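You operate a simulated robot arm through the tools that you are given. There is no shell and no other tool.

You run a simulated robot arm. Do the job below in one go: nothing can be reset, and whatever is moved stays where it is left.

JOB
Lift the green-grip leader off the tank-side guide and slacken that roll's drag.
Fine: the line stays stopped; the green-grip leader goes on the post shelf, the press arm ends down, the drag collar at its least.

The check looks at the end state, three seconds after you hand in, the way a careful person would. Anything else that was tipped, shoved, dropped, spilled or broken makes it a failure.

ROBOT AND FRAMES
A 6-joint arm with a two-finger gripper, fixed in place. Base frame: the origin is at the foot of the arm, x ahead of it, y to its left, z up. Units: cm, degrees, N and s.
Its first joint turns from -166.0 to 166.0 degrees. Payload 1.71 kg.
The TCP is the grasp point between the finger pads, 2 cm short of the fingertips. In the tool frame z runs along the fingers and y along their closing line. The gripper opens to 9.6 cm. The gripper's body begins 11.3 cm behind the TCP.
Orientation is that of the tool frame in the base frame, as a unit quaternion [x, y, z, w]. With the fingers straight down and closing along the base's y, the tool's x points along the base's -x, its y along +y and its z along -z.

CONTROLS
- The arm moves only by the tool jog_arm. Its argument "commands" is one flat list of numbers, 7 for each row, row after row: the shift along the tool's x, y, z in cm, then the turn, a rotation vector about the tool's x, y, z in degrees, then the opening, from 0 (shut) to 1 (fully open). In form: [dx, dy, dz, wx, wy, wz, jaw, dx, dy, dz, wx, wy, wz, jaw, ...]. A call has 1 to 20 rows; each row is the pose to reach, as a shift and turn from the pose commanded when the call began, along the tool's axes at that moment. Rows are played at 5 a second. More than 5 cm and 8.6 degrees between two rows, or a gripper value outside its range, and nothing of the call is played. Where a pose cannot be reached the arm comes as near as it can. A force on the tool above 90 N (or 10 N above the force at the start of the call, whichever is more), or a blocked arm, ends the call early, and 0.2 s more pass. The fingers move at their own pace (about 4.5 cm/s each) and stop on an object; they squeeze with about 33 N. The grip force told is the motor's: it shows also when the fingers shut on nothing. Time passes only in rows, and 0.2 s behind the last, so rows that repeat a pose let the fingers close. It gives the time, the measured TCP pose, the force on the tool (base axes), the opening and the grip force at its end, in the units of the frame above (readings bear some noise), with the torque about the TCP (base axes, N m) and any sound that the robot's microphone picked up.
- Cameras (640 x 400 px; columns grow to the right, rows downward): "scene" is fixed at [22.1, 50.1, 150.3]; the picture's right is [0.30, -0.96, 0.00], its down [-0.84, -0.26, -0.47] and it looks along [0.45, 0.14, -0.88] (base axes); focal length 342 px, centre (320, 200). "wrist" rides on the gripper at [6.6, 1.4, -14.5] in the tool frame; the picture's right is [-0.21, 0.98, 0.00], its down [-0.88, -0.18, -0.45] and it looks along [-0.44, -0.09, 0.90] (tool axes); focal length 275 px, centre (320, 200). There is no depth. A picture from a camera that has moved, and an enlarged one, comes with that camera's place and axes in the base frame and with its lens.
- get_image(camera): a new picture of that camera. No time passes.
- lift_body(by): slides the trunk up (or, below 0, down) by that many cm; the arm rides with it, the base frame stays. It gives what a move gives, with no picture.
- close_up(camera, box): a new picture of the part [left, top, right, bottom] of that camera's present view, enlarged. No time passes.
- hand_in(): hands the job in; it is judged then, once.

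Nothing tells you positions but the pictures and the camera data. Unless the task says otherwise, let go and move clear before handing in.

The tools are called as name(argument=value, ...) on one line, values as JSON. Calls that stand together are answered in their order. jog_arm: Moves the arm, as the interface text tells. Its arguments: {"type":"object","properties":{"commands":{"type":"array","items":{"type":"number"}}},"required":["commands"]} The other tools are called the same way: lift_body (by) slides the trunk up or down; get_image (camera) takes a picture; close_up (camera, box) takes an enlarged picture of a part of a camera's view; hand_in () hands the job in.

At the start:

```text
t: 0.0
ee_pos: [42.81, 45.24, 123.06]
ee_rot: [0.0, 1.0, 0.0, -0.001]
wrist_force: [-0.3, 0.6, 0.7]
ft_torque: [0.0, 0.01, -0.01]
grip_width: 9.61
grasp_force: 0.1
trunk travel left (down, up): [-27.5, 11.5]
```

scene: 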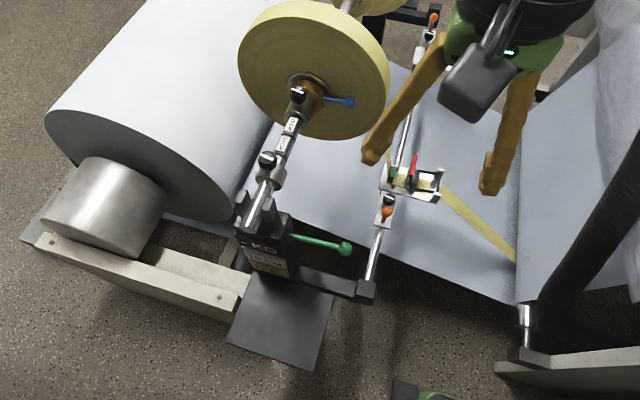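
wrist: 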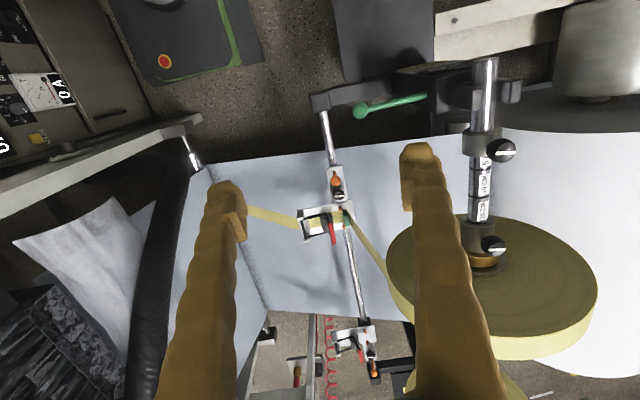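

I see a tape-applying line: yellow tape rolls on a shaft, guides on a lower rod, a green lever, and a roll of grey web. I'll look closer before moving anything.

close_up(camera="scene", box=[340, 120, 480, 240])

close_up(camera="scene", box=[230, 60, 390, 180])

close_up(camera="scene", box=[220, 160, 400, 300])

close_up(camera="wrist", box=[270, 150, 410, 260])

close_up(camera="wrist", box=[260, 280, 420, 400])

close_up(camera="wrist", box=[400, 50, 560, 280])

close_up(camera="wrist", box=[0, 0, 270, 170])

close_up(camera="scene", box=[320, 0, 480, 120])

```text
3.33 times, centred on (410, 180) of scene
camera zoom: at [22.1, 50.1, 150.3], right [0.3, -0.96, 0.0], down [-0.84, -0.26, -0.47], along [0.45, 0.14, -0.88], focal length 1140 px, centre (20, 267)
```

zoom: 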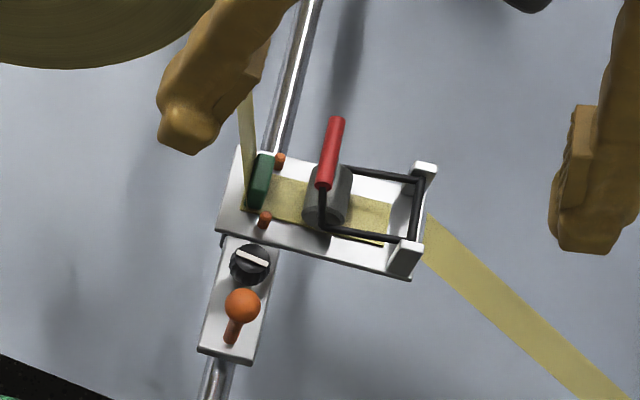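

```text
3.33 times, centred on (310, 120) of scene
camera zoom: at [22.1, 50.1, 150.3], right [0.3, -0.96, 0.0], down [-0.84, -0.26, -0.47], along [0.45, 0.14, -0.88], focal length 1140 px, centre (353, 467)
```

zoom: 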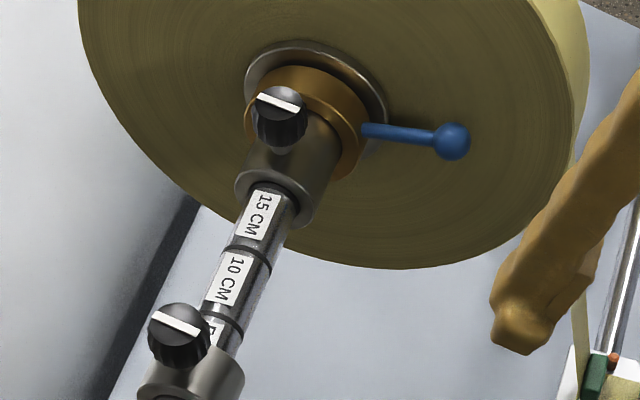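

```text
2.86 times, centred on (310, 230) of scene
camera zoom: at [22.1, 50.1, 150.3], right [0.3, -0.96, 0.0], down [-0.84, -0.26, -0.47], along [0.45, 0.14, -0.88], focal length 977 px, centre (349, 114)
```

zoom: 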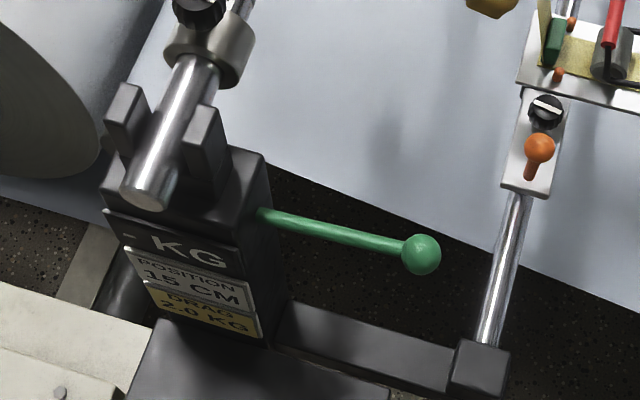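

```text
3.64 times, centred on (340, 205) of wrist
camera zoom: at [36.36, 46.68, 137.45], right [0.21, 0.98, 0.0], down [0.88, -0.18, 0.44], along [0.43, -0.09, -0.9], focal length 1001 px, centre (247, 182)
```

zoom: 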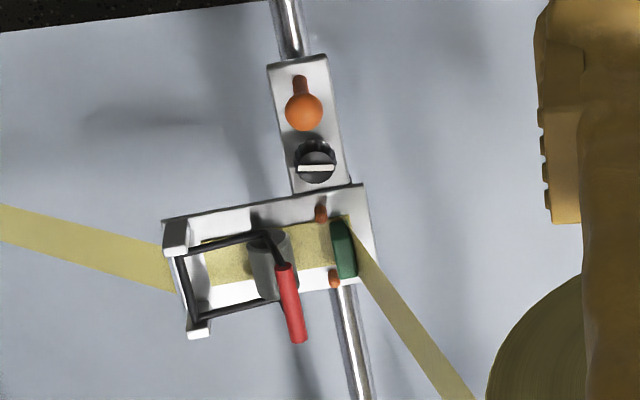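

```text
3.33 times, centred on (340, 340) of wrist
camera zoom: at [36.36, 46.68, 137.45], right [0.21, 0.98, 0.0], down [0.88, -0.18, 0.44], along [0.43, -0.09, -0.9], focal length 918 px, centre (253, -267)
```

zoom: 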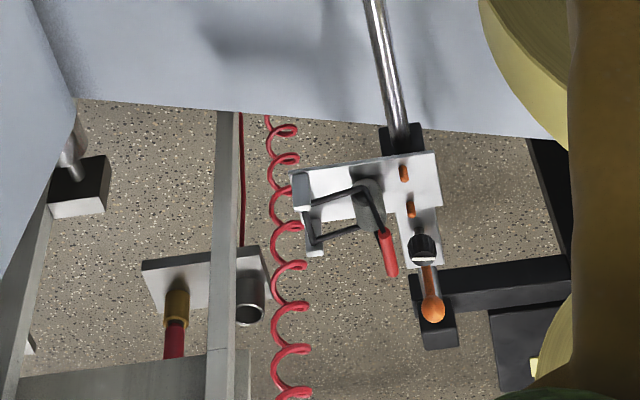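

```text
1.74 times, centred on (480, 165) of wrist
camera zoom: at [36.36, 46.68, 137.45], right [0.21, 0.98, 0.0], down [0.88, -0.18, 0.44], along [0.43, -0.09, -0.9], focal length 479 px, centre (42, 261)
```

zoom: 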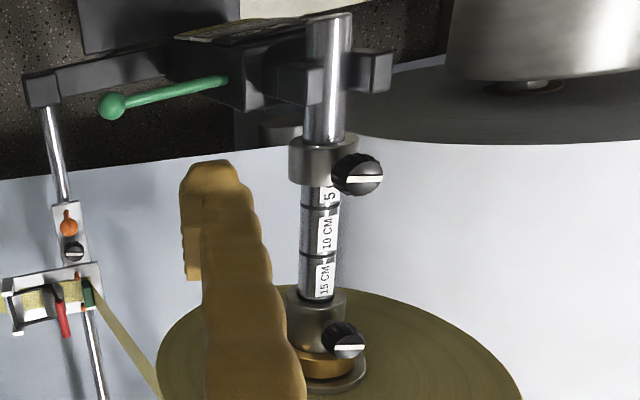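

```text
2.35 times, centred on (135, 85) of wrist
camera zoom: at [36.36, 46.68, 137.45], right [0.21, 0.98, 0.0], down [0.88, -0.18, 0.44], along [0.43, -0.09, -0.9], focal length 648 px, centre (755, 471)
```

zoom: 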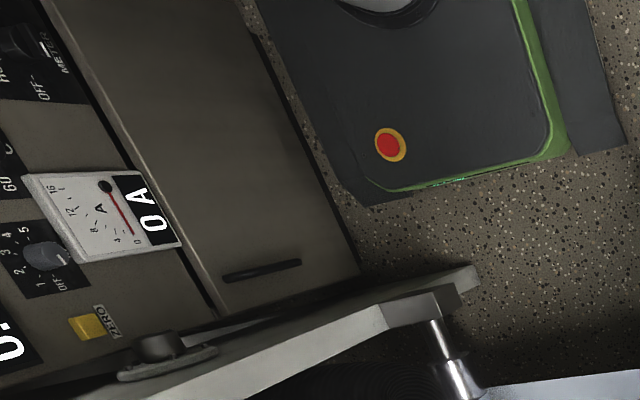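

```text
3.33 times, centred on (400, 60) of scene
camera zoom: at [22.1, 50.1, 150.3], right [0.3, -0.96, 0.0], down [-0.84, -0.26, -0.47], along [0.45, 0.14, -0.88], focal length 1140 px, centre (53, 667)
```

zoom: 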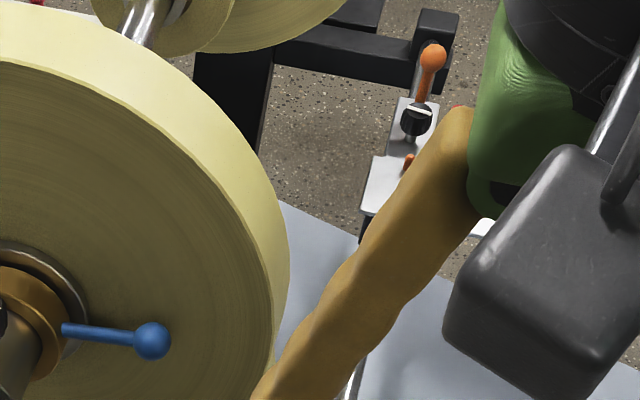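

The near guide with the green grip is roughly at (68, 46, 83), and the tape shaft lies along +x at about y 68, z 98. Next I'll tilt the camera forward to see the other guide, roll and shelf.

jog_arm(commands=[0, 0, 0, 0, -8, 0, 1, 0, 0, 0, 0, -16, 0, 1, 0, 0, 0, 0, -24, 0, 1, 0, 0, 0, 0, -32, 0, 1])

get_image(camera="wrist")

get_image(camera="scene")

```text
t: 1.0
ee_pos: [41.04, 45.28, 123.74]
ee_rot: [0.0, 0.959, 0.0, 0.283]
wrist_force: [-0.7, -0.3, -0.6]
ft_torque: [-0.03, -0.03, 0.03]
grip_width: 9.58
grasp_force: 0.0
trunk travel left (down, up): [-27.5, 11.5]
```

```text
taken
camera wrist: at [27.69, 46.66, 132.18], right [0.17, 0.98, 0.11], down [0.49, -0.18, 0.85], along [0.85, -0.09, -0.52], focal length 275 px, centre (320, 200)
```

wrist: 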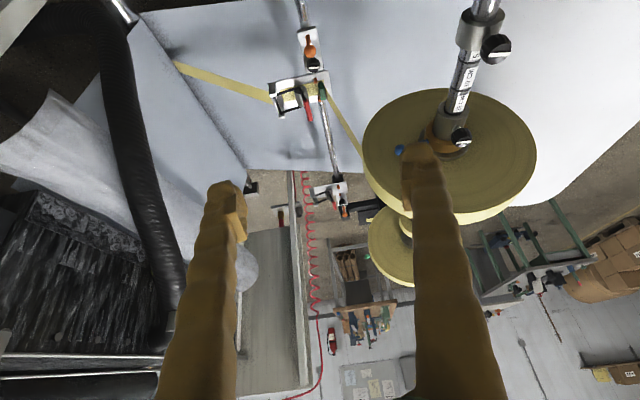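

```text
taken
```

scene: 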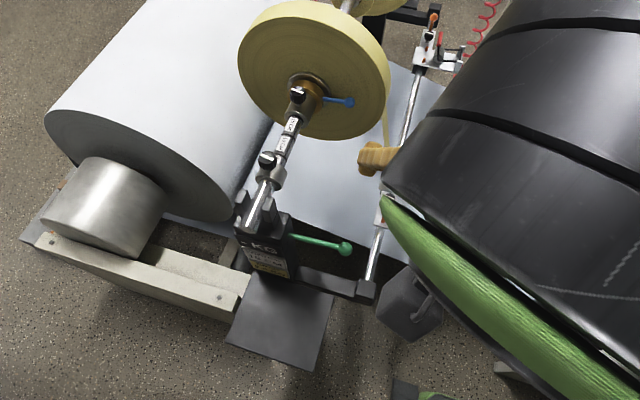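

Now I see a second, smaller roll and a far guide. I'll zoom in on the details.

close_up(camera="wrist", box=[240, 160, 440, 285])

close_up(camera="wrist", box=[250, 20, 410, 120])

close_up(camera="wrist", box=[240, 230, 440, 400])

close_up(camera="wrist", box=[440, 190, 640, 400])

close_up(camera="wrist", box=[0, 150, 250, 400])

close_up(camera="wrist", box=[360, 70, 540, 210])

close_up(camera="scene", box=[400, 0, 500, 80])

```text
3.20 times, centred on (340, 222) of wrist
camera zoom: at [27.69, 46.66, 132.18], right [0.17, 0.98, 0.11], down [0.49, -0.18, 0.85], along [0.85, -0.09, -0.52], focal length 881 px, centre (256, 128)
```

zoom: 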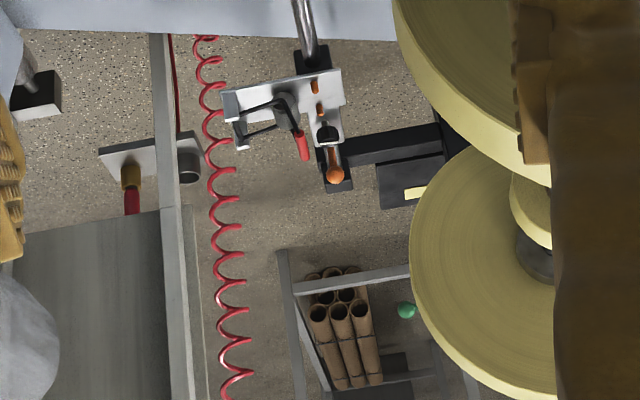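

```text
4.00 times, centred on (330, 70) of wrist
camera zoom: at [27.69, 46.66, 132.18], right [0.17, 0.98, 0.11], down [0.49, -0.18, 0.85], along [0.85, -0.09, -0.52], focal length 1101 px, centre (280, 720)
```

zoom: 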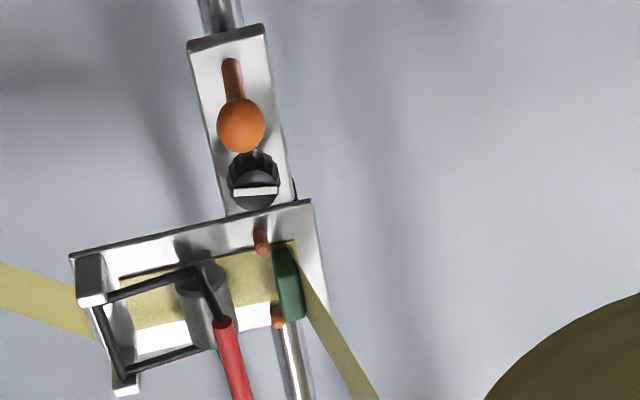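

```text
2.35 times, centred on (340, 315) of wrist
camera zoom: at [27.69, 46.66, 132.18], right [0.17, 0.98, 0.11], down [0.49, -0.18, 0.85], along [0.85, -0.09, -0.52], focal length 648 px, centre (273, -71)
```

zoom: 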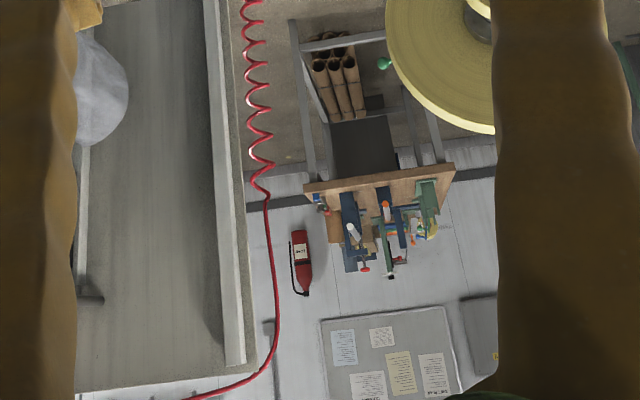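

```text
1.90 times, centred on (540, 295) of wrist
camera zoom: at [27.69, 46.66, 132.18], right [0.17, 0.98, 0.11], down [0.49, -0.18, 0.85], along [0.85, -0.09, -0.52], focal length 524 px, centre (-99, 19)
```

zoom: 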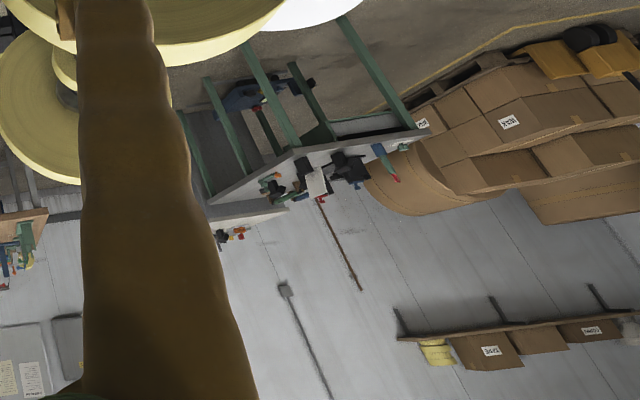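

```text
1.60 times, centred on (125, 275) of wrist
camera zoom: at [27.69, 46.66, 132.18], right [0.17, 0.98, 0.11], down [0.49, -0.18, 0.85], along [0.85, -0.09, -0.52], focal length 440 px, centre (632, 80)
```

zoom: 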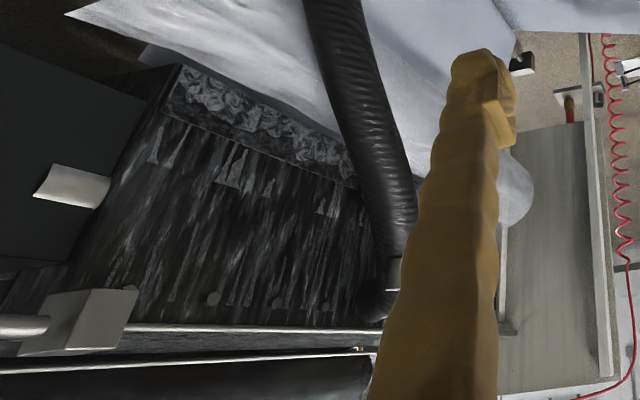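

```text
2.86 times, centred on (450, 140) of wrist
camera zoom: at [27.69, 46.66, 132.18], right [0.17, 0.98, 0.11], down [0.49, -0.18, 0.85], along [0.85, -0.09, -0.52], focal length 786 px, centre (-51, 371)
```

zoom: 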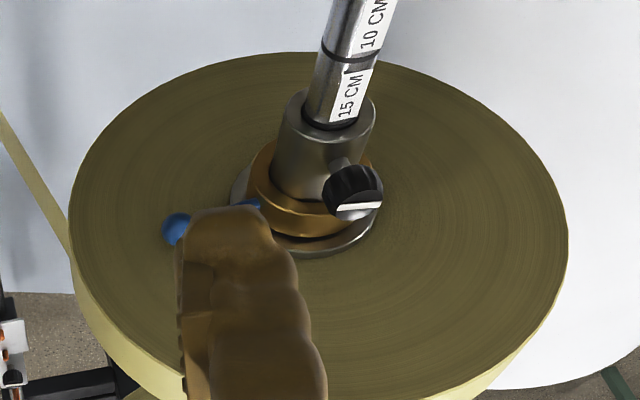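

```text
5.00 times, centred on (450, 40) of scene
camera zoom: at [22.1, 50.1, 150.3], right [0.3, -0.96, 0.0], down [-0.84, -0.26, -0.47], along [0.45, 0.14, -0.88], focal length 1710 px, centre (-330, 1000)
```

zoom: 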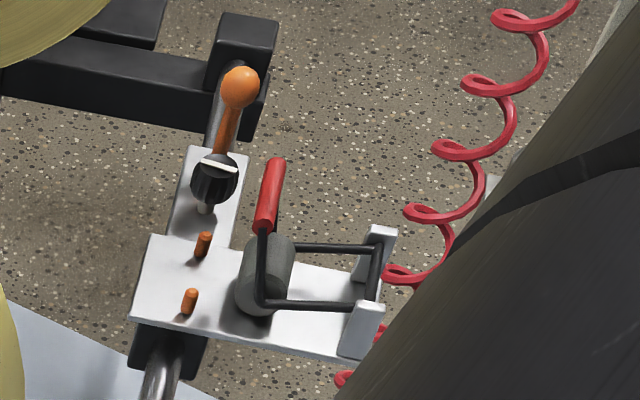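

close_up(camera="scene", box=[225, 225, 305, 285])

close_up(camera="scene", box=[265, 60, 365, 130])

close_up(camera="wrist", box=[380, 110, 500, 190])

close_up(camera="scene", box=[220, 180, 390, 400])

```text
6.67 times, centred on (265, 255) of scene
camera zoom: at [22.1, 50.1, 150.3], right [0.3, -0.96, 0.0], down [-0.84, -0.26, -0.47], along [0.45, 0.14, -0.88], focal length 2280 px, centre (687, -167)
```

zoom: 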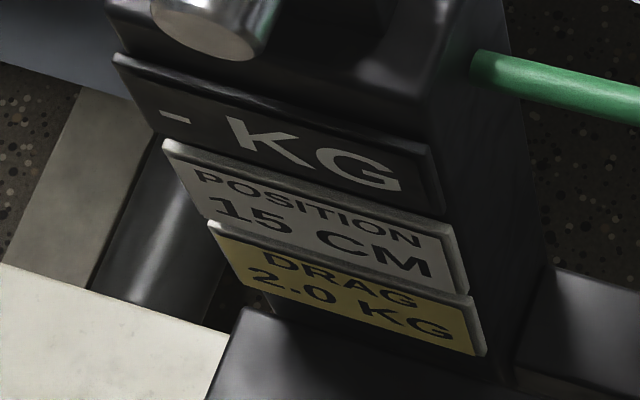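

```text
5.71 times, centred on (315, 95) of scene
camera zoom: at [22.1, 50.1, 150.3], right [0.3, -0.96, 0.0], down [-0.84, -0.26, -0.47], along [0.45, 0.14, -0.88], focal length 1954 px, centre (349, 800)
```

zoom: 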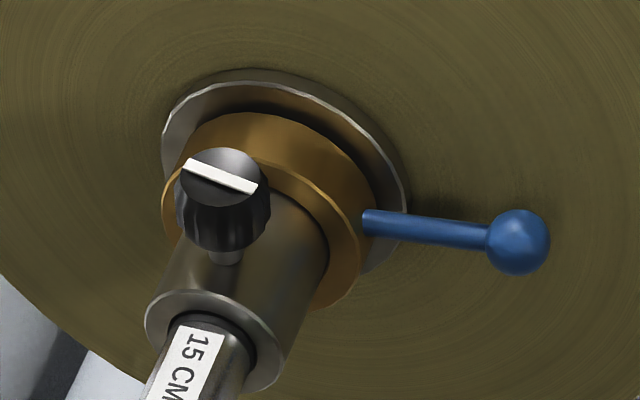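

```text
5.00 times, centred on (440, 150) of wrist
camera zoom: at [27.69, 46.66, 132.18], right [0.17, 0.98, 0.11], down [0.49, -0.18, 0.85], along [0.85, -0.09, -0.52], focal length 1376 px, centre (-280, 450)
```

zoom: 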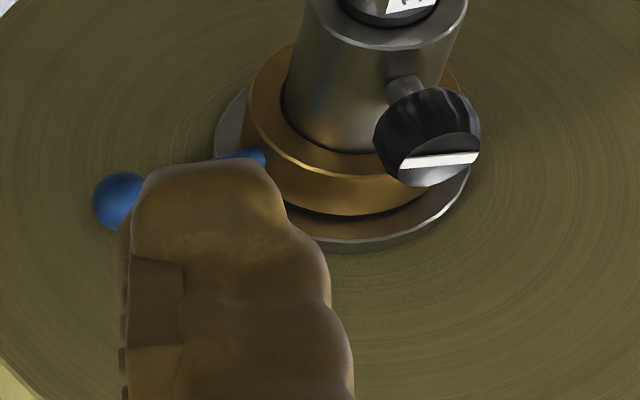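

```text
1.82 times, centred on (305, 290) of scene
camera zoom: at [22.1, 50.1, 150.3], right [0.3, -0.96, 0.0], down [-0.84, -0.26, -0.47], along [0.45, 0.14, -0.88], focal length 622 px, centre (347, 36)
```

zoom: 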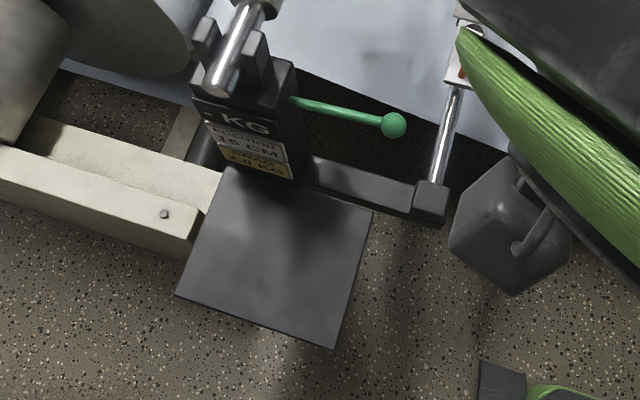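

The plate in front of the near post at z≈67 looks like the post shelf, and the collar with the blue lever sits at the face of the near roll. I'll bring the camera nearer the collar and guide to study them.

jog_arm(commands=[-0.9, 1, 4.1, 0, 0, 0, 1, -1.8, 2, 8.2, 0, 0, 0, 1, -2.7, 3, 12.3, 0, 0, 0, 1, -3.6, 4, 16.4, 0, 0, 0, 1, -4.46, 5, 20.7, 0, 0, 0, 1])

get_image(camera="wrist")

get_image(camera="scene")

```text
t: 2.2
ee_pos: [56.13, 50.5, 108.64]
ee_rot: [0.001, 0.959, 0.001, 0.283]
wrist_force: [-0.1, -1.2, 0.0]
ft_torque: [0.04, 0.02, 0.04]
grip_width: 9.59
grasp_force: 0.0
trunk travel left (down, up): [-27.5, 11.5]
```

```text
taken
camera wrist: at [42.8, 51.77, 117.11], right [0.17, 0.98, 0.11], down [0.5, -0.19, 0.85], along [0.85, -0.09, -0.52], focal length 275 px, centre (320, 200)
```

wrist: 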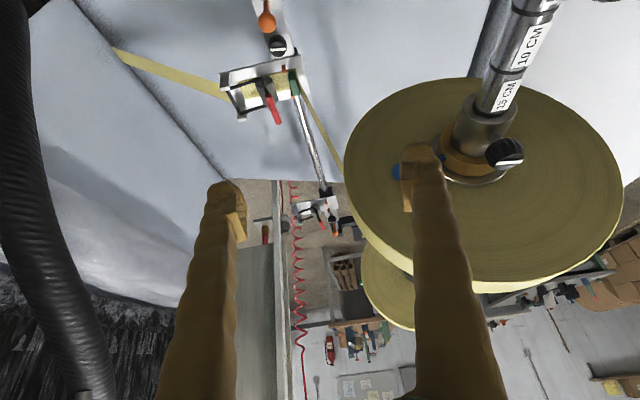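

```text
taken
```

scene: 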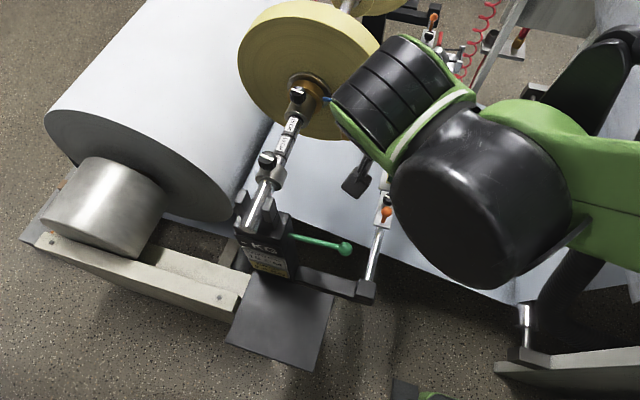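

close_up(camera="wrist", box=[380, 70, 560, 200])

close_up(camera="wrist", box=[210, 0, 340, 130])

close_up(camera="wrist", box=[280, 180, 440, 280])

```text
3.08 times, centred on (470, 135) of wrist
camera zoom: at [42.8, 51.77, 117.11], right [0.17, 0.98, 0.11], down [0.5, -0.19, 0.85], along [0.85, -0.09, -0.52], focal length 847 px, centre (-142, 400)
```

zoom: 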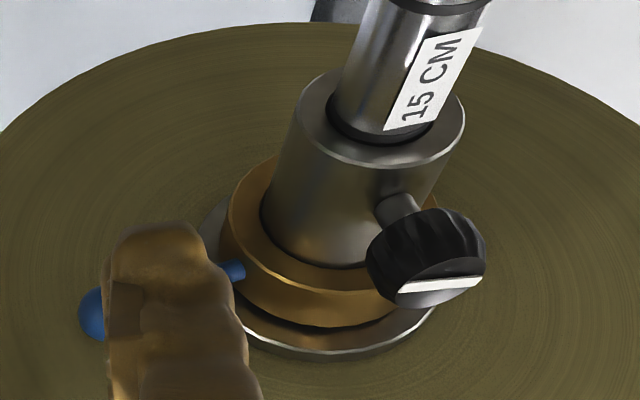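

```text
3.08 times, centred on (275, 65) of wrist
camera zoom: at [42.8, 51.77, 117.11], right [0.17, 0.98, 0.11], down [0.5, -0.19, 0.85], along [0.85, -0.09, -0.52], focal length 847 px, centre (458, 615)
```

zoom: 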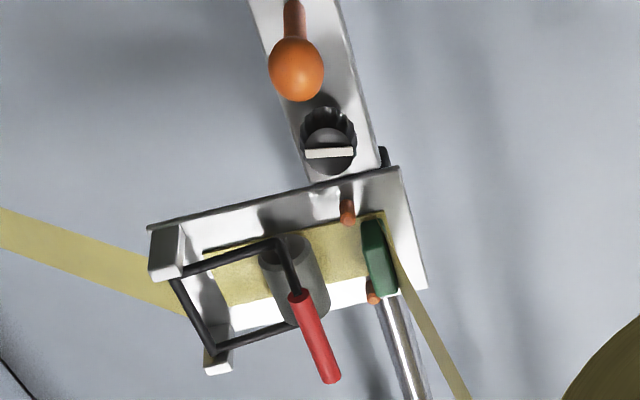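

```text
4.00 times, centred on (360, 230) of wrist
camera zoom: at [42.8, 51.77, 117.11], right [0.17, 0.98, 0.11], down [0.5, -0.19, 0.85], along [0.85, -0.09, -0.52], focal length 1101 px, centre (160, 80)
```

zoom: 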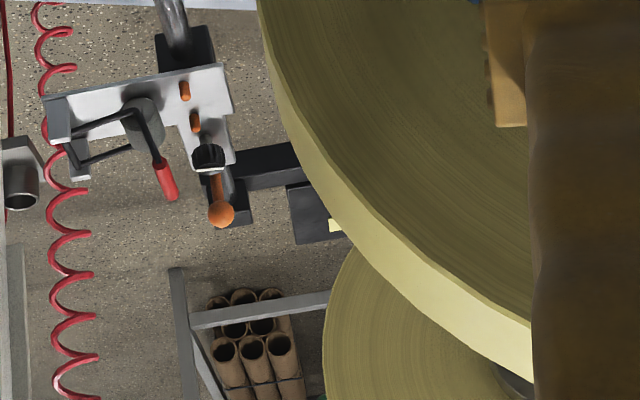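

I need a wider viewing baseline, so I'll go to a straight-down pose above the guide, staying clear of the roll.

jog_arm(commands=[-2.07, -1.7, 1.96, 0, 6.6, 0, 1, -4.14, -3.4, 3.91, 0, 13.2, 0, 1, -6.2, -5.1, 5.87, 0, 19.8, 0, 1, -8.27, -6.8, 7.82, 0, 26.4, 0, 1, -10.34, -8.5, 9.78, 0, 32.9, 0, 1])

get_image(camera="wrist")

get_image(camera="scene")

close_up(camera="wrist", box=[240, 130, 420, 290])

```text
t: 3.4
ee_pos: [70.17, 41.97, 106.18]
ee_rot: [0.0, 1.0, 0.001, -0.002]
wrist_force: [0.0, 0.2, -0.1]
ft_torque: [0.0, 0.03, -0.03]
grip_width: 9.61
grasp_force: 0.0
trunk travel left (down, up): [-27.5, 11.5]
```

```text
taken
camera wrist: at [63.67, 43.26, 120.52], right [0.21, 0.98, 0.0], down [0.88, -0.18, 0.44], along [0.43, -0.09, -0.9], focal length 275 px, centre (320, 200)
```

wrist: 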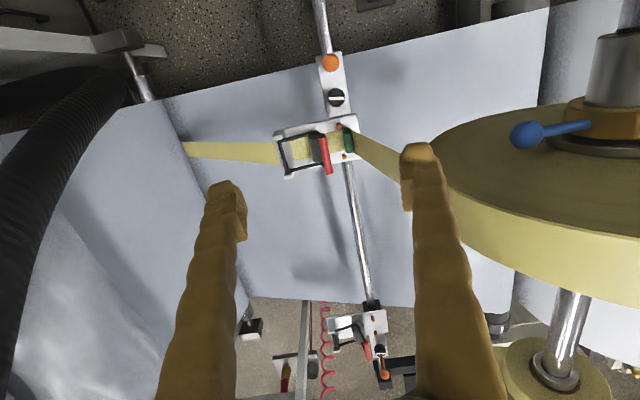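

```text
taken
```

scene: 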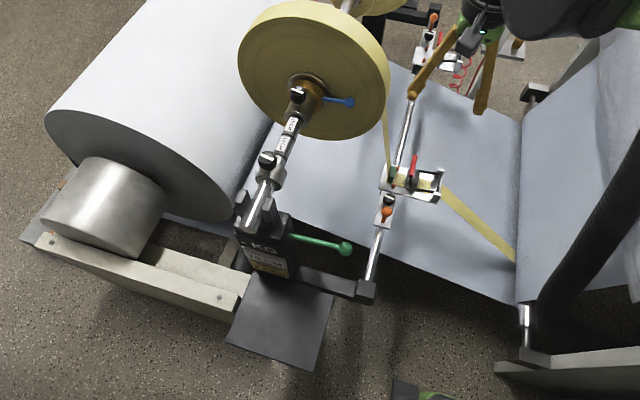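

```text
2.50 times, centred on (330, 210) of wrist
camera zoom: at [63.67, 43.26, 120.52], right [0.21, 0.98, 0.0], down [0.88, -0.18, 0.44], along [0.43, -0.09, -0.9], focal length 688 px, centre (295, 175)
```

zoom: 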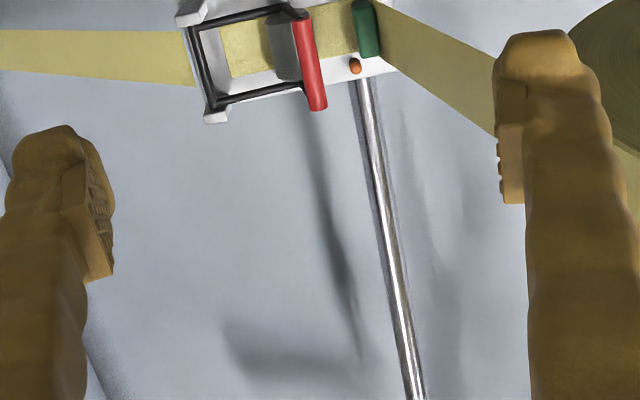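

close_up(camera="wrist", box=[260, 40, 380, 190])

close_up(camera="wrist", box=[500, 0, 640, 180])

close_up(camera="scene", box=[360, 140, 470, 240])

close_up(camera="wrist", box=[300, 290, 420, 400])

```text
2.67 times, centred on (320, 115) of wrist
camera zoom: at [63.67, 43.26, 120.52], right [0.21, 0.98, 0.0], down [0.88, -0.18, 0.44], along [0.43, -0.09, -0.9], focal length 734 px, centre (320, 427)
```

zoom: 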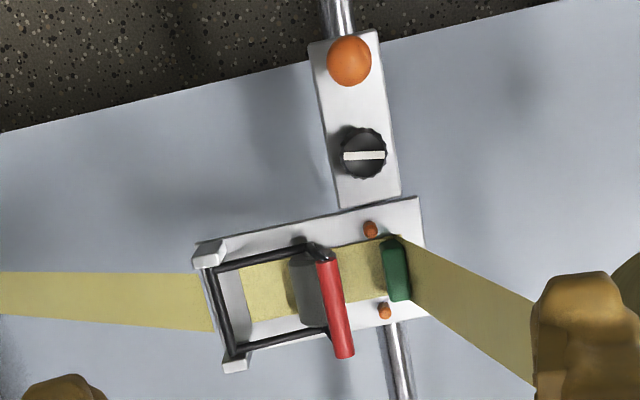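

```text
2.22 times, centred on (570, 90) of wrist
camera zoom: at [63.67, 43.26, 120.52], right [0.21, 0.98, 0.0], down [0.88, -0.18, 0.44], along [0.43, -0.09, -0.9], focal length 612 px, centre (-236, 444)
```

zoom: 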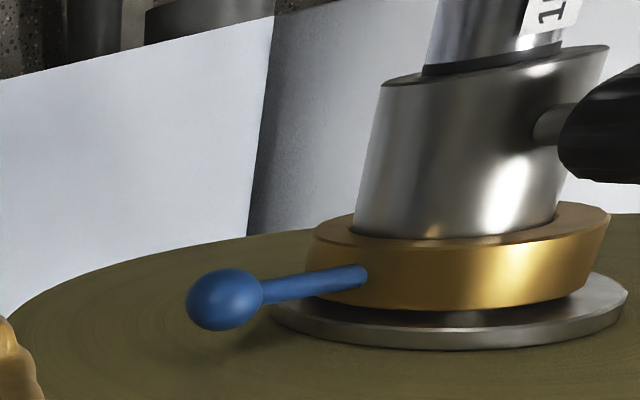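

```text
4.00 times, centred on (415, 190) of scene
camera zoom: at [22.1, 50.1, 150.3], right [0.3, -0.96, 0.0], down [-0.84, -0.26, -0.47], along [0.45, 0.14, -0.88], focal length 1368 px, centre (-60, 240)
```

zoom: 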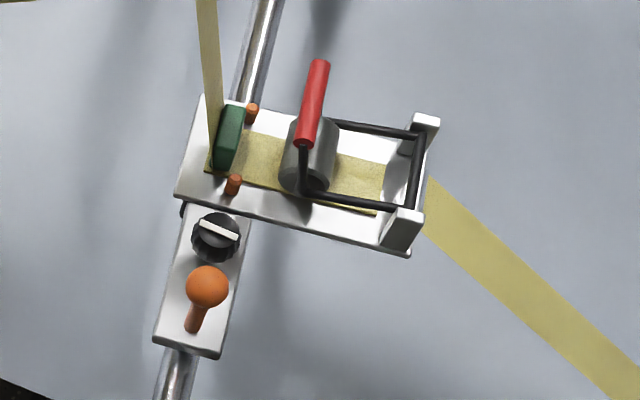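

```text
3.64 times, centred on (360, 345) of wrist
camera zoom: at [63.67, 43.26, 120.52], right [0.21, 0.98, 0.0], down [0.88, -0.18, 0.44], along [0.43, -0.09, -0.9], focal length 1001 px, centre (174, -327)
```

zoom: 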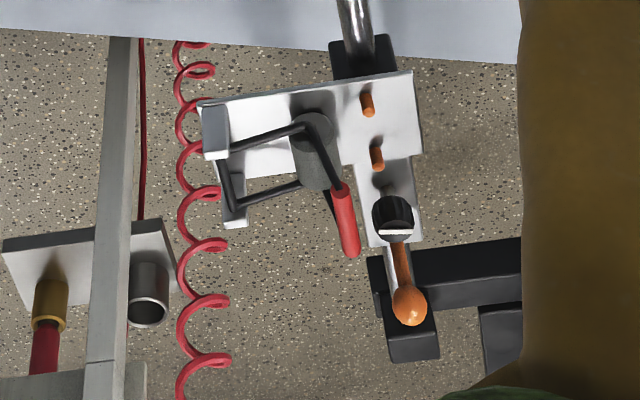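

Triangulating with the new view puts the green grip at about (77.7, 46, 68), the red handle horizontal along x at (74–81, 41.5, 74.6), the hinge at y≈33.6 and z≈69.7, and the blue ball at (72.6, 59.3, 97.3). Next I'll check the wrist's bulk relative to the roll and look at the shelf.

close_up(camera="scene", box=[370, 0, 640, 180])

close_up(camera="wrist", box=[380, 80, 640, 300])

```text
2.22 times, centred on (505, 90) of scene
camera zoom: at [22.1, 50.1, 150.3], right [0.3, -0.96, 0.0], down [-0.84, -0.26, -0.47], along [0.45, 0.14, -0.88], focal length 760 px, centre (-91, 444)
```

zoom: 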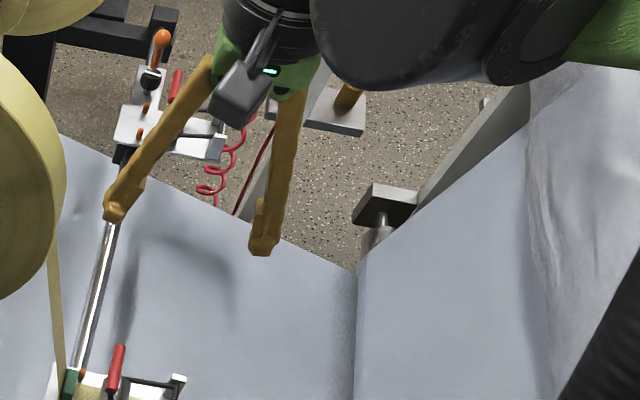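

```text
1.82 times, centred on (510, 190) of wrist
camera zoom: at [63.67, 43.26, 120.52], right [0.21, 0.98, 0.0], down [0.88, -0.18, 0.44], along [0.43, -0.09, -0.9], focal length 500 px, centre (-26, 218)
```

zoom: 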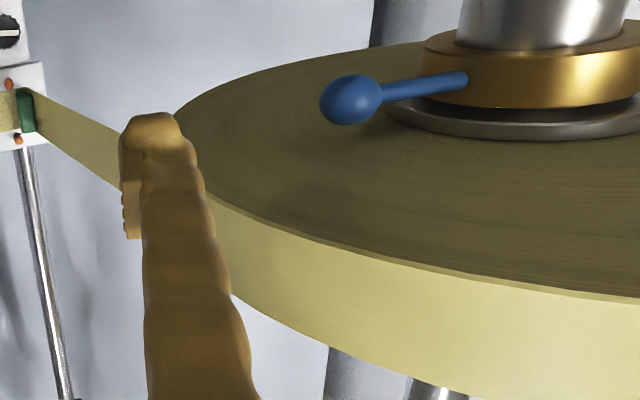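

The wrist bulk lies on the -y side, away from the roll. I'll descend to just above the red handle with a narrowed opening.

jog_arm(commands=[-1.6, -0.1, 2, 0, 0, 0, 0.6, -3.2, -0.2, 6, 0, 0, 0, 0.42, -4.8, -0.3, 10, 0, 0, 0, 0.42, -6.2, -0.4, 14, 0, 0, 0, 0.42, -7.3, -0.4, 18, 0, 0, 0, 0.42])

get_image(camera="wrist")

get_image(camera="scene")

close_up(camera="wrist", box=[200, 20, 440, 200])

close_up(camera="scene", box=[360, 100, 500, 240])

```text
t: 4.6
ee_pos: [77.25, 41.2, 87.96]
ee_rot: [0.0, 1.0, 0.001, 0.0]
wrist_force: [-0.2, 0.3, -0.3]
ft_torque: [0.02, 0.01, 0.01]
grip_width: 4.02
grasp_force: 0.1
trunk travel left (down, up): [-27.5, 11.5]
```

```text
taken
camera wrist: at [70.78, 42.72, 102.31], right [0.21, 0.98, 0.0], down [0.88, -0.18, 0.44], along [0.43, -0.09, -0.9], focal length 275 px, centre (320, 200)
```

wrist: 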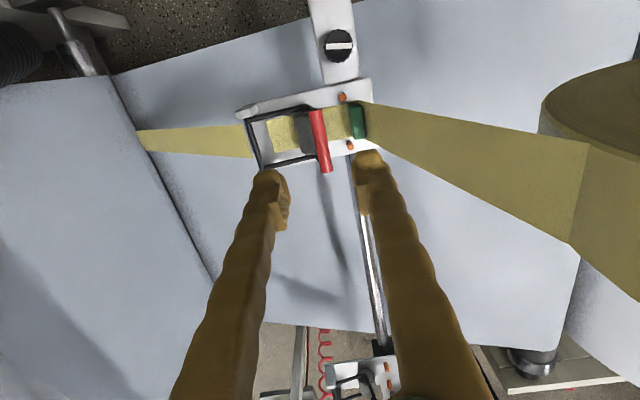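

```text
taken
```

scene: 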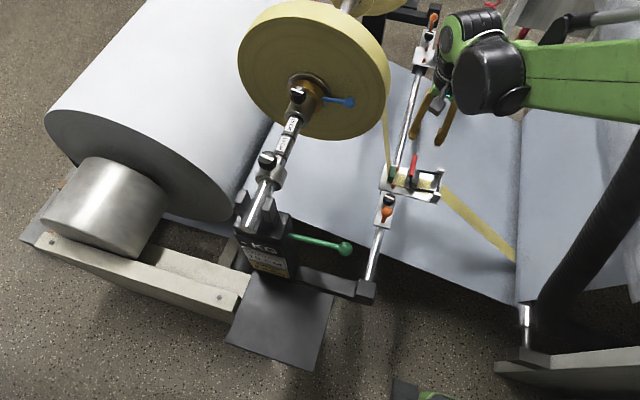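

```text
2.22 times, centred on (320, 110) of wrist
camera zoom: at [70.78, 42.72, 102.31], right [0.21, 0.98, 0.0], down [0.88, -0.18, 0.44], along [0.43, -0.09, -0.9], focal length 612 px, centre (320, 400)
```

zoom: 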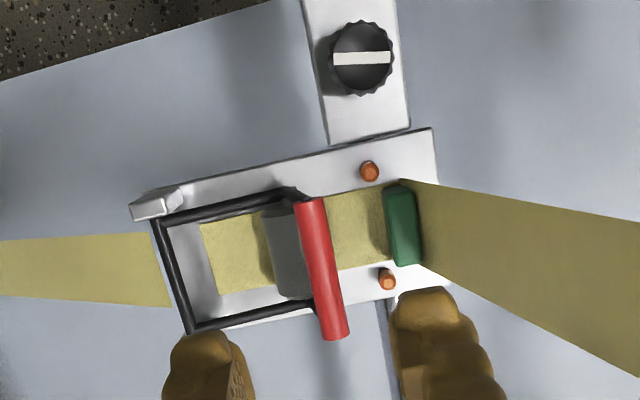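

```text
2.86 times, centred on (430, 170) of scene
camera zoom: at [22.1, 50.1, 150.3], right [0.3, -0.96, 0.0], down [-0.84, -0.26, -0.47], along [0.45, 0.14, -0.88], focal length 977 px, centre (6, 286)
```

zoom: 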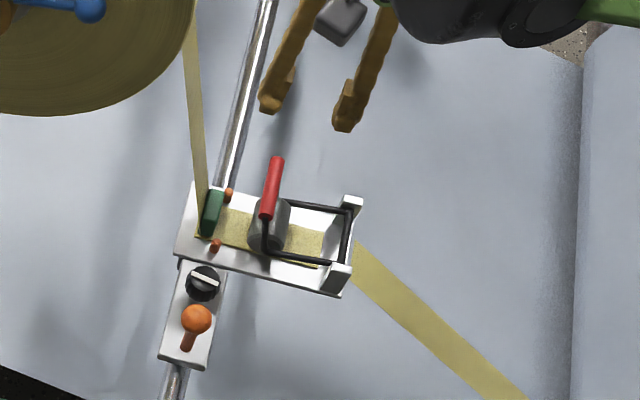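

The handle estimate holds, with x 74.8–80.8, y 41.4 and z 74.6. I'll lower the fingers so they straddle it.

jog_arm(commands=[-0.1, 0, 4.5, 0, 0, 0, 0.42, -0.2, 0.05, 9, 0, 0, 0, 0.42, -0.3, 0.1, 13.3, 0, 0, 0, 0.42, -0.3, 0.1, 13.3, 0, 0, 0, 0.42])

get_image(camera="wrist")

close_up(camera="scene", box=[340, 80, 520, 240])

```text
t: 5.6
ee_pos: [77.66, 41.45, 74.72]
ee_rot: [0.0, 1.0, 0.0, -0.001]
wrist_force: [0.1, 0.4, 0.0]
ft_torque: [-0.04, -0.03, -0.01]
grip_width: 4.03
grasp_force: 0.1
trunk travel left (down, up): [-27.5, 11.5]
```

```text
taken
camera wrist: at [71.07, 42.83, 89.14], right [0.21, 0.98, 0.0], down [0.88, -0.18, 0.44], along [0.43, -0.09, -0.9], focal length 275 px, centre (320, 200)
```

wrist: 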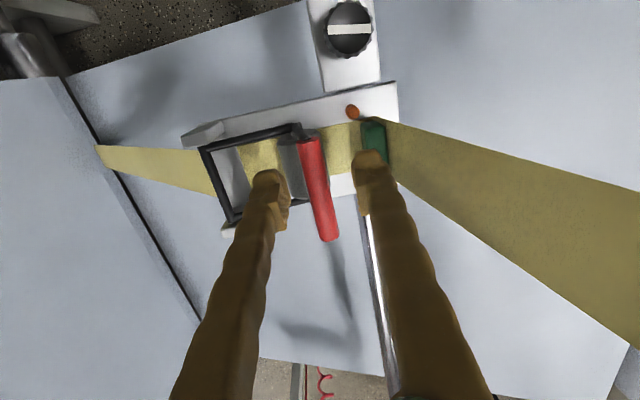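

```text
2.50 times, centred on (430, 160) of scene
camera zoom: at [22.1, 50.1, 150.3], right [0.3, -0.96, 0.0], down [-0.84, -0.26, -0.47], along [0.45, 0.14, -0.88], focal length 855 px, centre (45, 300)
```

zoom: 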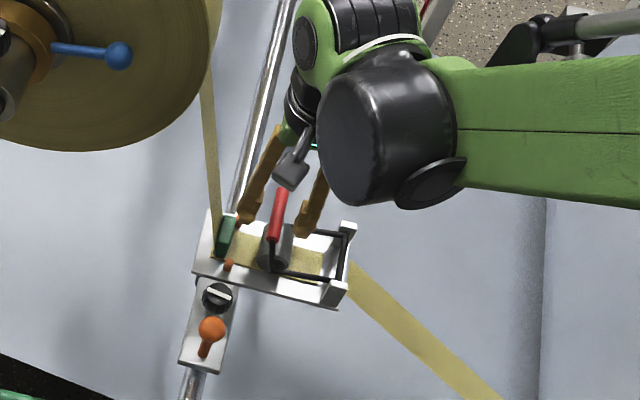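

The handle sits between the fingers, so I'll close on it.

jog_arm(commands=[0, 0, 0, 0, 0, 0, 0, 0, 0, 0, 0, 0, 0, 0, 0, 0, 0, 0, 0, 0, 0, 0, 0, 0, 0, 0, 0, 0])

get_image(camera="wrist")

```text
t: 6.6
ee_pos: [77.57, 41.32, 74.64]
ee_rot: [0.0, 1.0, 0.0, -0.003]
wrist_force: [-5.5, -15.4, -11.5]
ft_torque: [-0.17, -0.05, 0.17]
grip_width: 1.22
grasp_force: 35.4
trunk travel left (down, up): [-27.5, 11.5]
```

```text
taken
camera wrist: at [71.09, 42.73, 89.16], right [0.21, 0.98, 0.0], down [0.88, -0.18, 0.44], along [0.43, -0.09, -0.9], focal length 275 px, centre (320, 200)
```

wrist: 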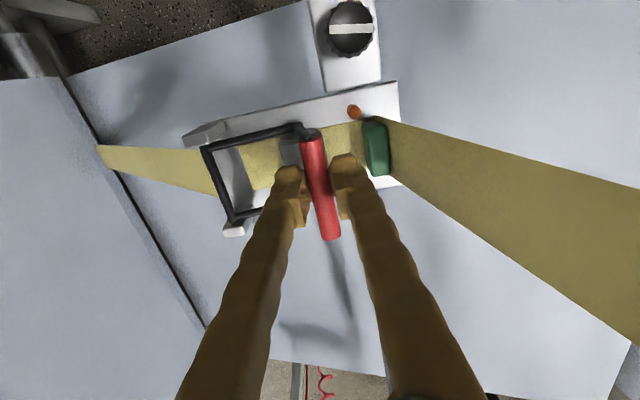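

I've got a firm grip on the handle, 1.2 cm across. I'll start raising the press arm along its hinge arc and watch the forces.

jog_arm(commands=[0, -0.445, -0.69, 0, 0, 0, 0, 0, -0.95, -1.34, 0, 0, 0, 0, 0, -1.5, -1.94, 0, 0, 0, 0, 0, -2.11, -2.5, 0, 0, 0, 0])

get_image(camera="wrist")

close_up(camera="scene", box=[340, 80, 520, 240])

```text
t: 7.6
ee_pos: [77.68, 39.33, 77.07]
ee_rot: [0.0, 1.0, 0.0, -0.002]
wrist_force: [-9.2, -24.4, -32.5]
ft_torque: [-0.17, -0.05, 0.13]
grip_width: 1.21
grasp_force: 35.1
trunk travel left (down, up): [-27.5, 11.5]
```

```text
taken
camera wrist: at [71.16, 40.67, 91.52], right [0.21, 0.98, 0.0], down [0.88, -0.18, 0.44], along [0.43, -0.09, -0.9], focal length 275 px, centre (320, 200)
```

wrist: 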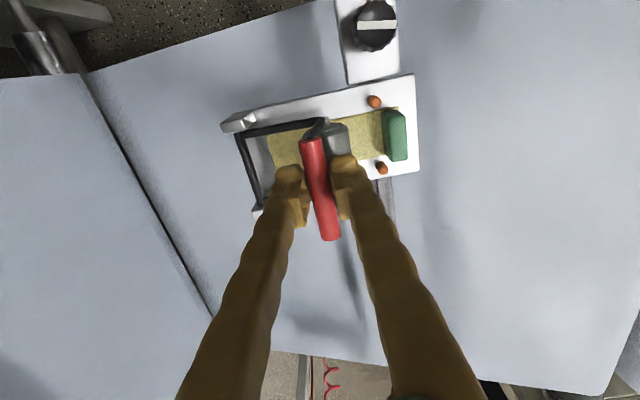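

```text
2.50 times, centred on (430, 160) of scene
camera zoom: at [22.1, 50.1, 150.3], right [0.3, -0.96, 0.0], down [-0.84, -0.26, -0.47], along [0.45, 0.14, -0.88], focal length 855 px, centre (45, 300)
```

zoom: 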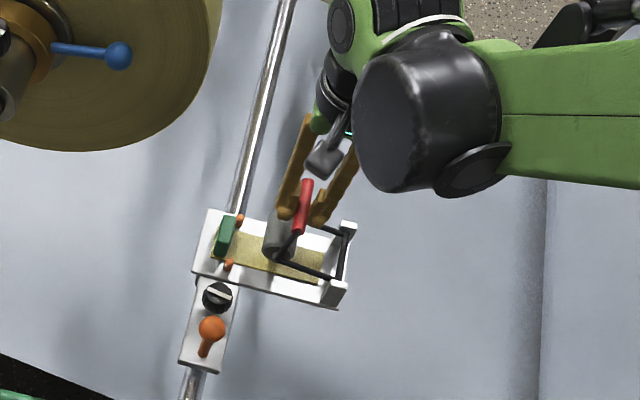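

The roll tape disappeared once the roller lifted, leaving the short leader in the guide. The force is mostly pulling toward the hinge, so I'll tighten the radius and continue.

jog_arm(commands=[0, -0.76, -0.345, 0, 0, 0, 0, 0, -1.5, -0.67, 0, 0, 0, 0, 0, -2.22, -1.0, 0, 0, 0, 0])

close_up(camera="scene", box=[340, 80, 520, 240])

```text
t: 8.4
ee_pos: [77.56, 37.16, 78.33]
ee_rot: [0.001, 1.0, 0.0, 0.0]
wrist_force: [1.0, 1.8, 4.5]
ft_torque: [0.01, -0.21, 0.01]
grip_width: 1.04
grasp_force: 35.3
trunk travel left (down, up): [-27.5, 11.5]
```

```text
2.50 times, centred on (430, 160) of scene
camera zoom: at [22.1, 50.1, 150.3], right [0.3, -0.96, 0.0], down [-0.84, -0.26, -0.47], along [0.45, 0.14, -0.88], focal length 855 px, centre (45, 300)
```

zoom: 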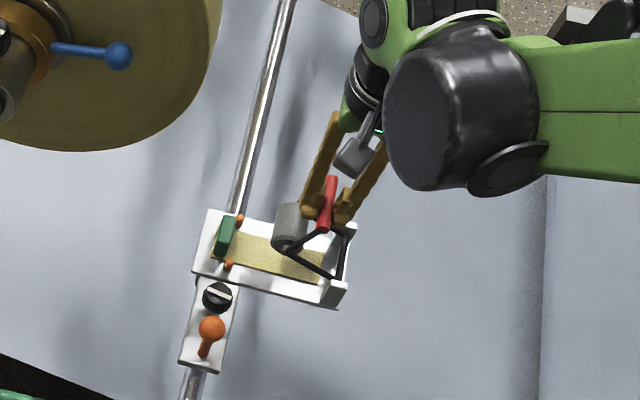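

get_image(camera="wrist")

close_up(camera="wrist", box=[230, 100, 420, 260])

close_up(camera="scene", box=[410, 120, 500, 210])

```text
taken
camera wrist: at [71.13, 38.53, 92.65], right [0.21, 0.98, 0.0], down [0.88, -0.18, 0.44], along [0.43, -0.09, -0.9], focal length 275 px, centre (320, 200)
```

wrist: 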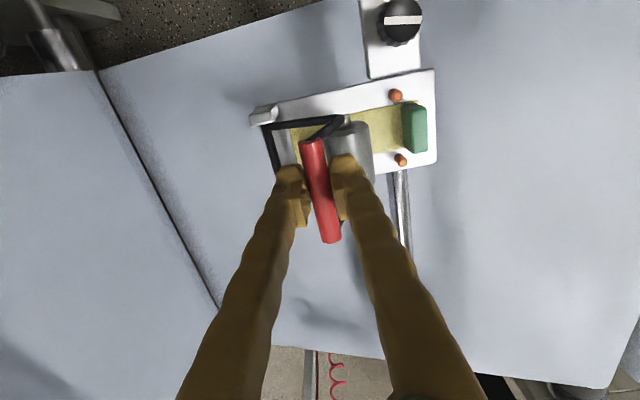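

```text
2.50 times, centred on (325, 180) of wrist
camera zoom: at [71.13, 38.53, 92.65], right [0.21, 0.98, 0.0], down [0.88, -0.18, 0.44], along [0.43, -0.09, -0.9], focal length 688 px, centre (308, 250)
```

zoom: 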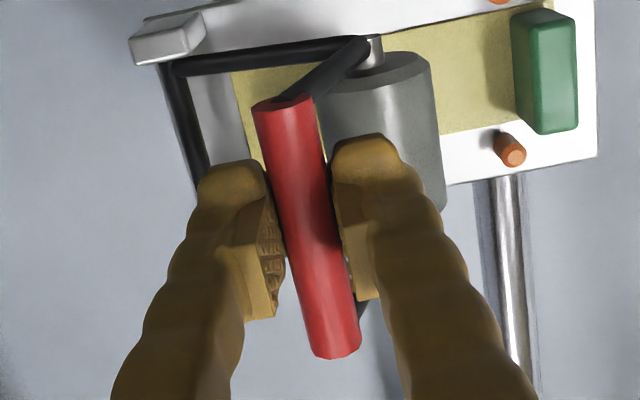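

```text
4.44 times, centred on (455, 165) of scene
camera zoom: at [22.1, 50.1, 150.3], right [0.3, -0.96, 0.0], down [-0.84, -0.26, -0.47], along [0.45, 0.14, -0.88], focal length 1520 px, centre (-280, 356)
```

zoom: 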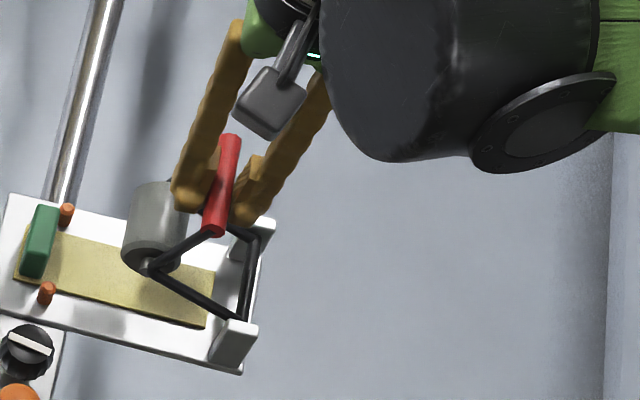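

The handle is still held and the forces are small. I'll continue the arc toward vertical.

jog_arm(commands=[0, -0.8, -0.26, 0, 0, 0, 0, 0, -1.57, -0.5, 0, 0, 0, 0, 0, -2.35, -0.68, 0, 0, 0, 0, 0, -3.15, -0.78, 0, 0, 0, 0])

close_up(camera="scene", box=[410, 120, 500, 210])

close_up(camera="wrist", box=[230, 100, 420, 260])

```text
t: 9.4
ee_pos: [77.55, 33.98, 78.9]
ee_rot: [0.0, 1.0, 0.001, -0.003]
wrist_force: [3.7, 1.5, -4.2]
ft_torque: [0.12, 0.05, 0.0]
grip_width: 0.95
grasp_force: 34.7
trunk travel left (down, up): [-27.5, 11.5]
```

```text
4.44 times, centred on (455, 165) of scene
camera zoom: at [22.1, 50.1, 150.3], right [0.3, -0.96, 0.0], down [-0.84, -0.26, -0.47], along [0.45, 0.14, -0.88], focal length 1520 px, centre (-280, 356)
```

zoom: 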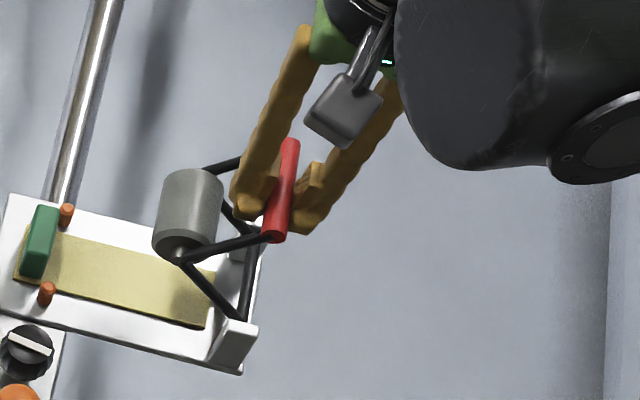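

```text
2.50 times, centred on (325, 180) of wrist
camera zoom: at [71.1, 35.42, 93.35], right [0.21, 0.98, 0.0], down [0.88, -0.18, 0.44], along [0.43, -0.09, -0.9], focal length 688 px, centre (308, 250)
```

zoom: 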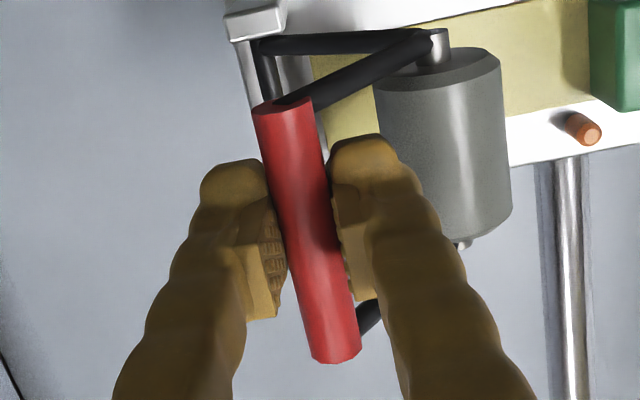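

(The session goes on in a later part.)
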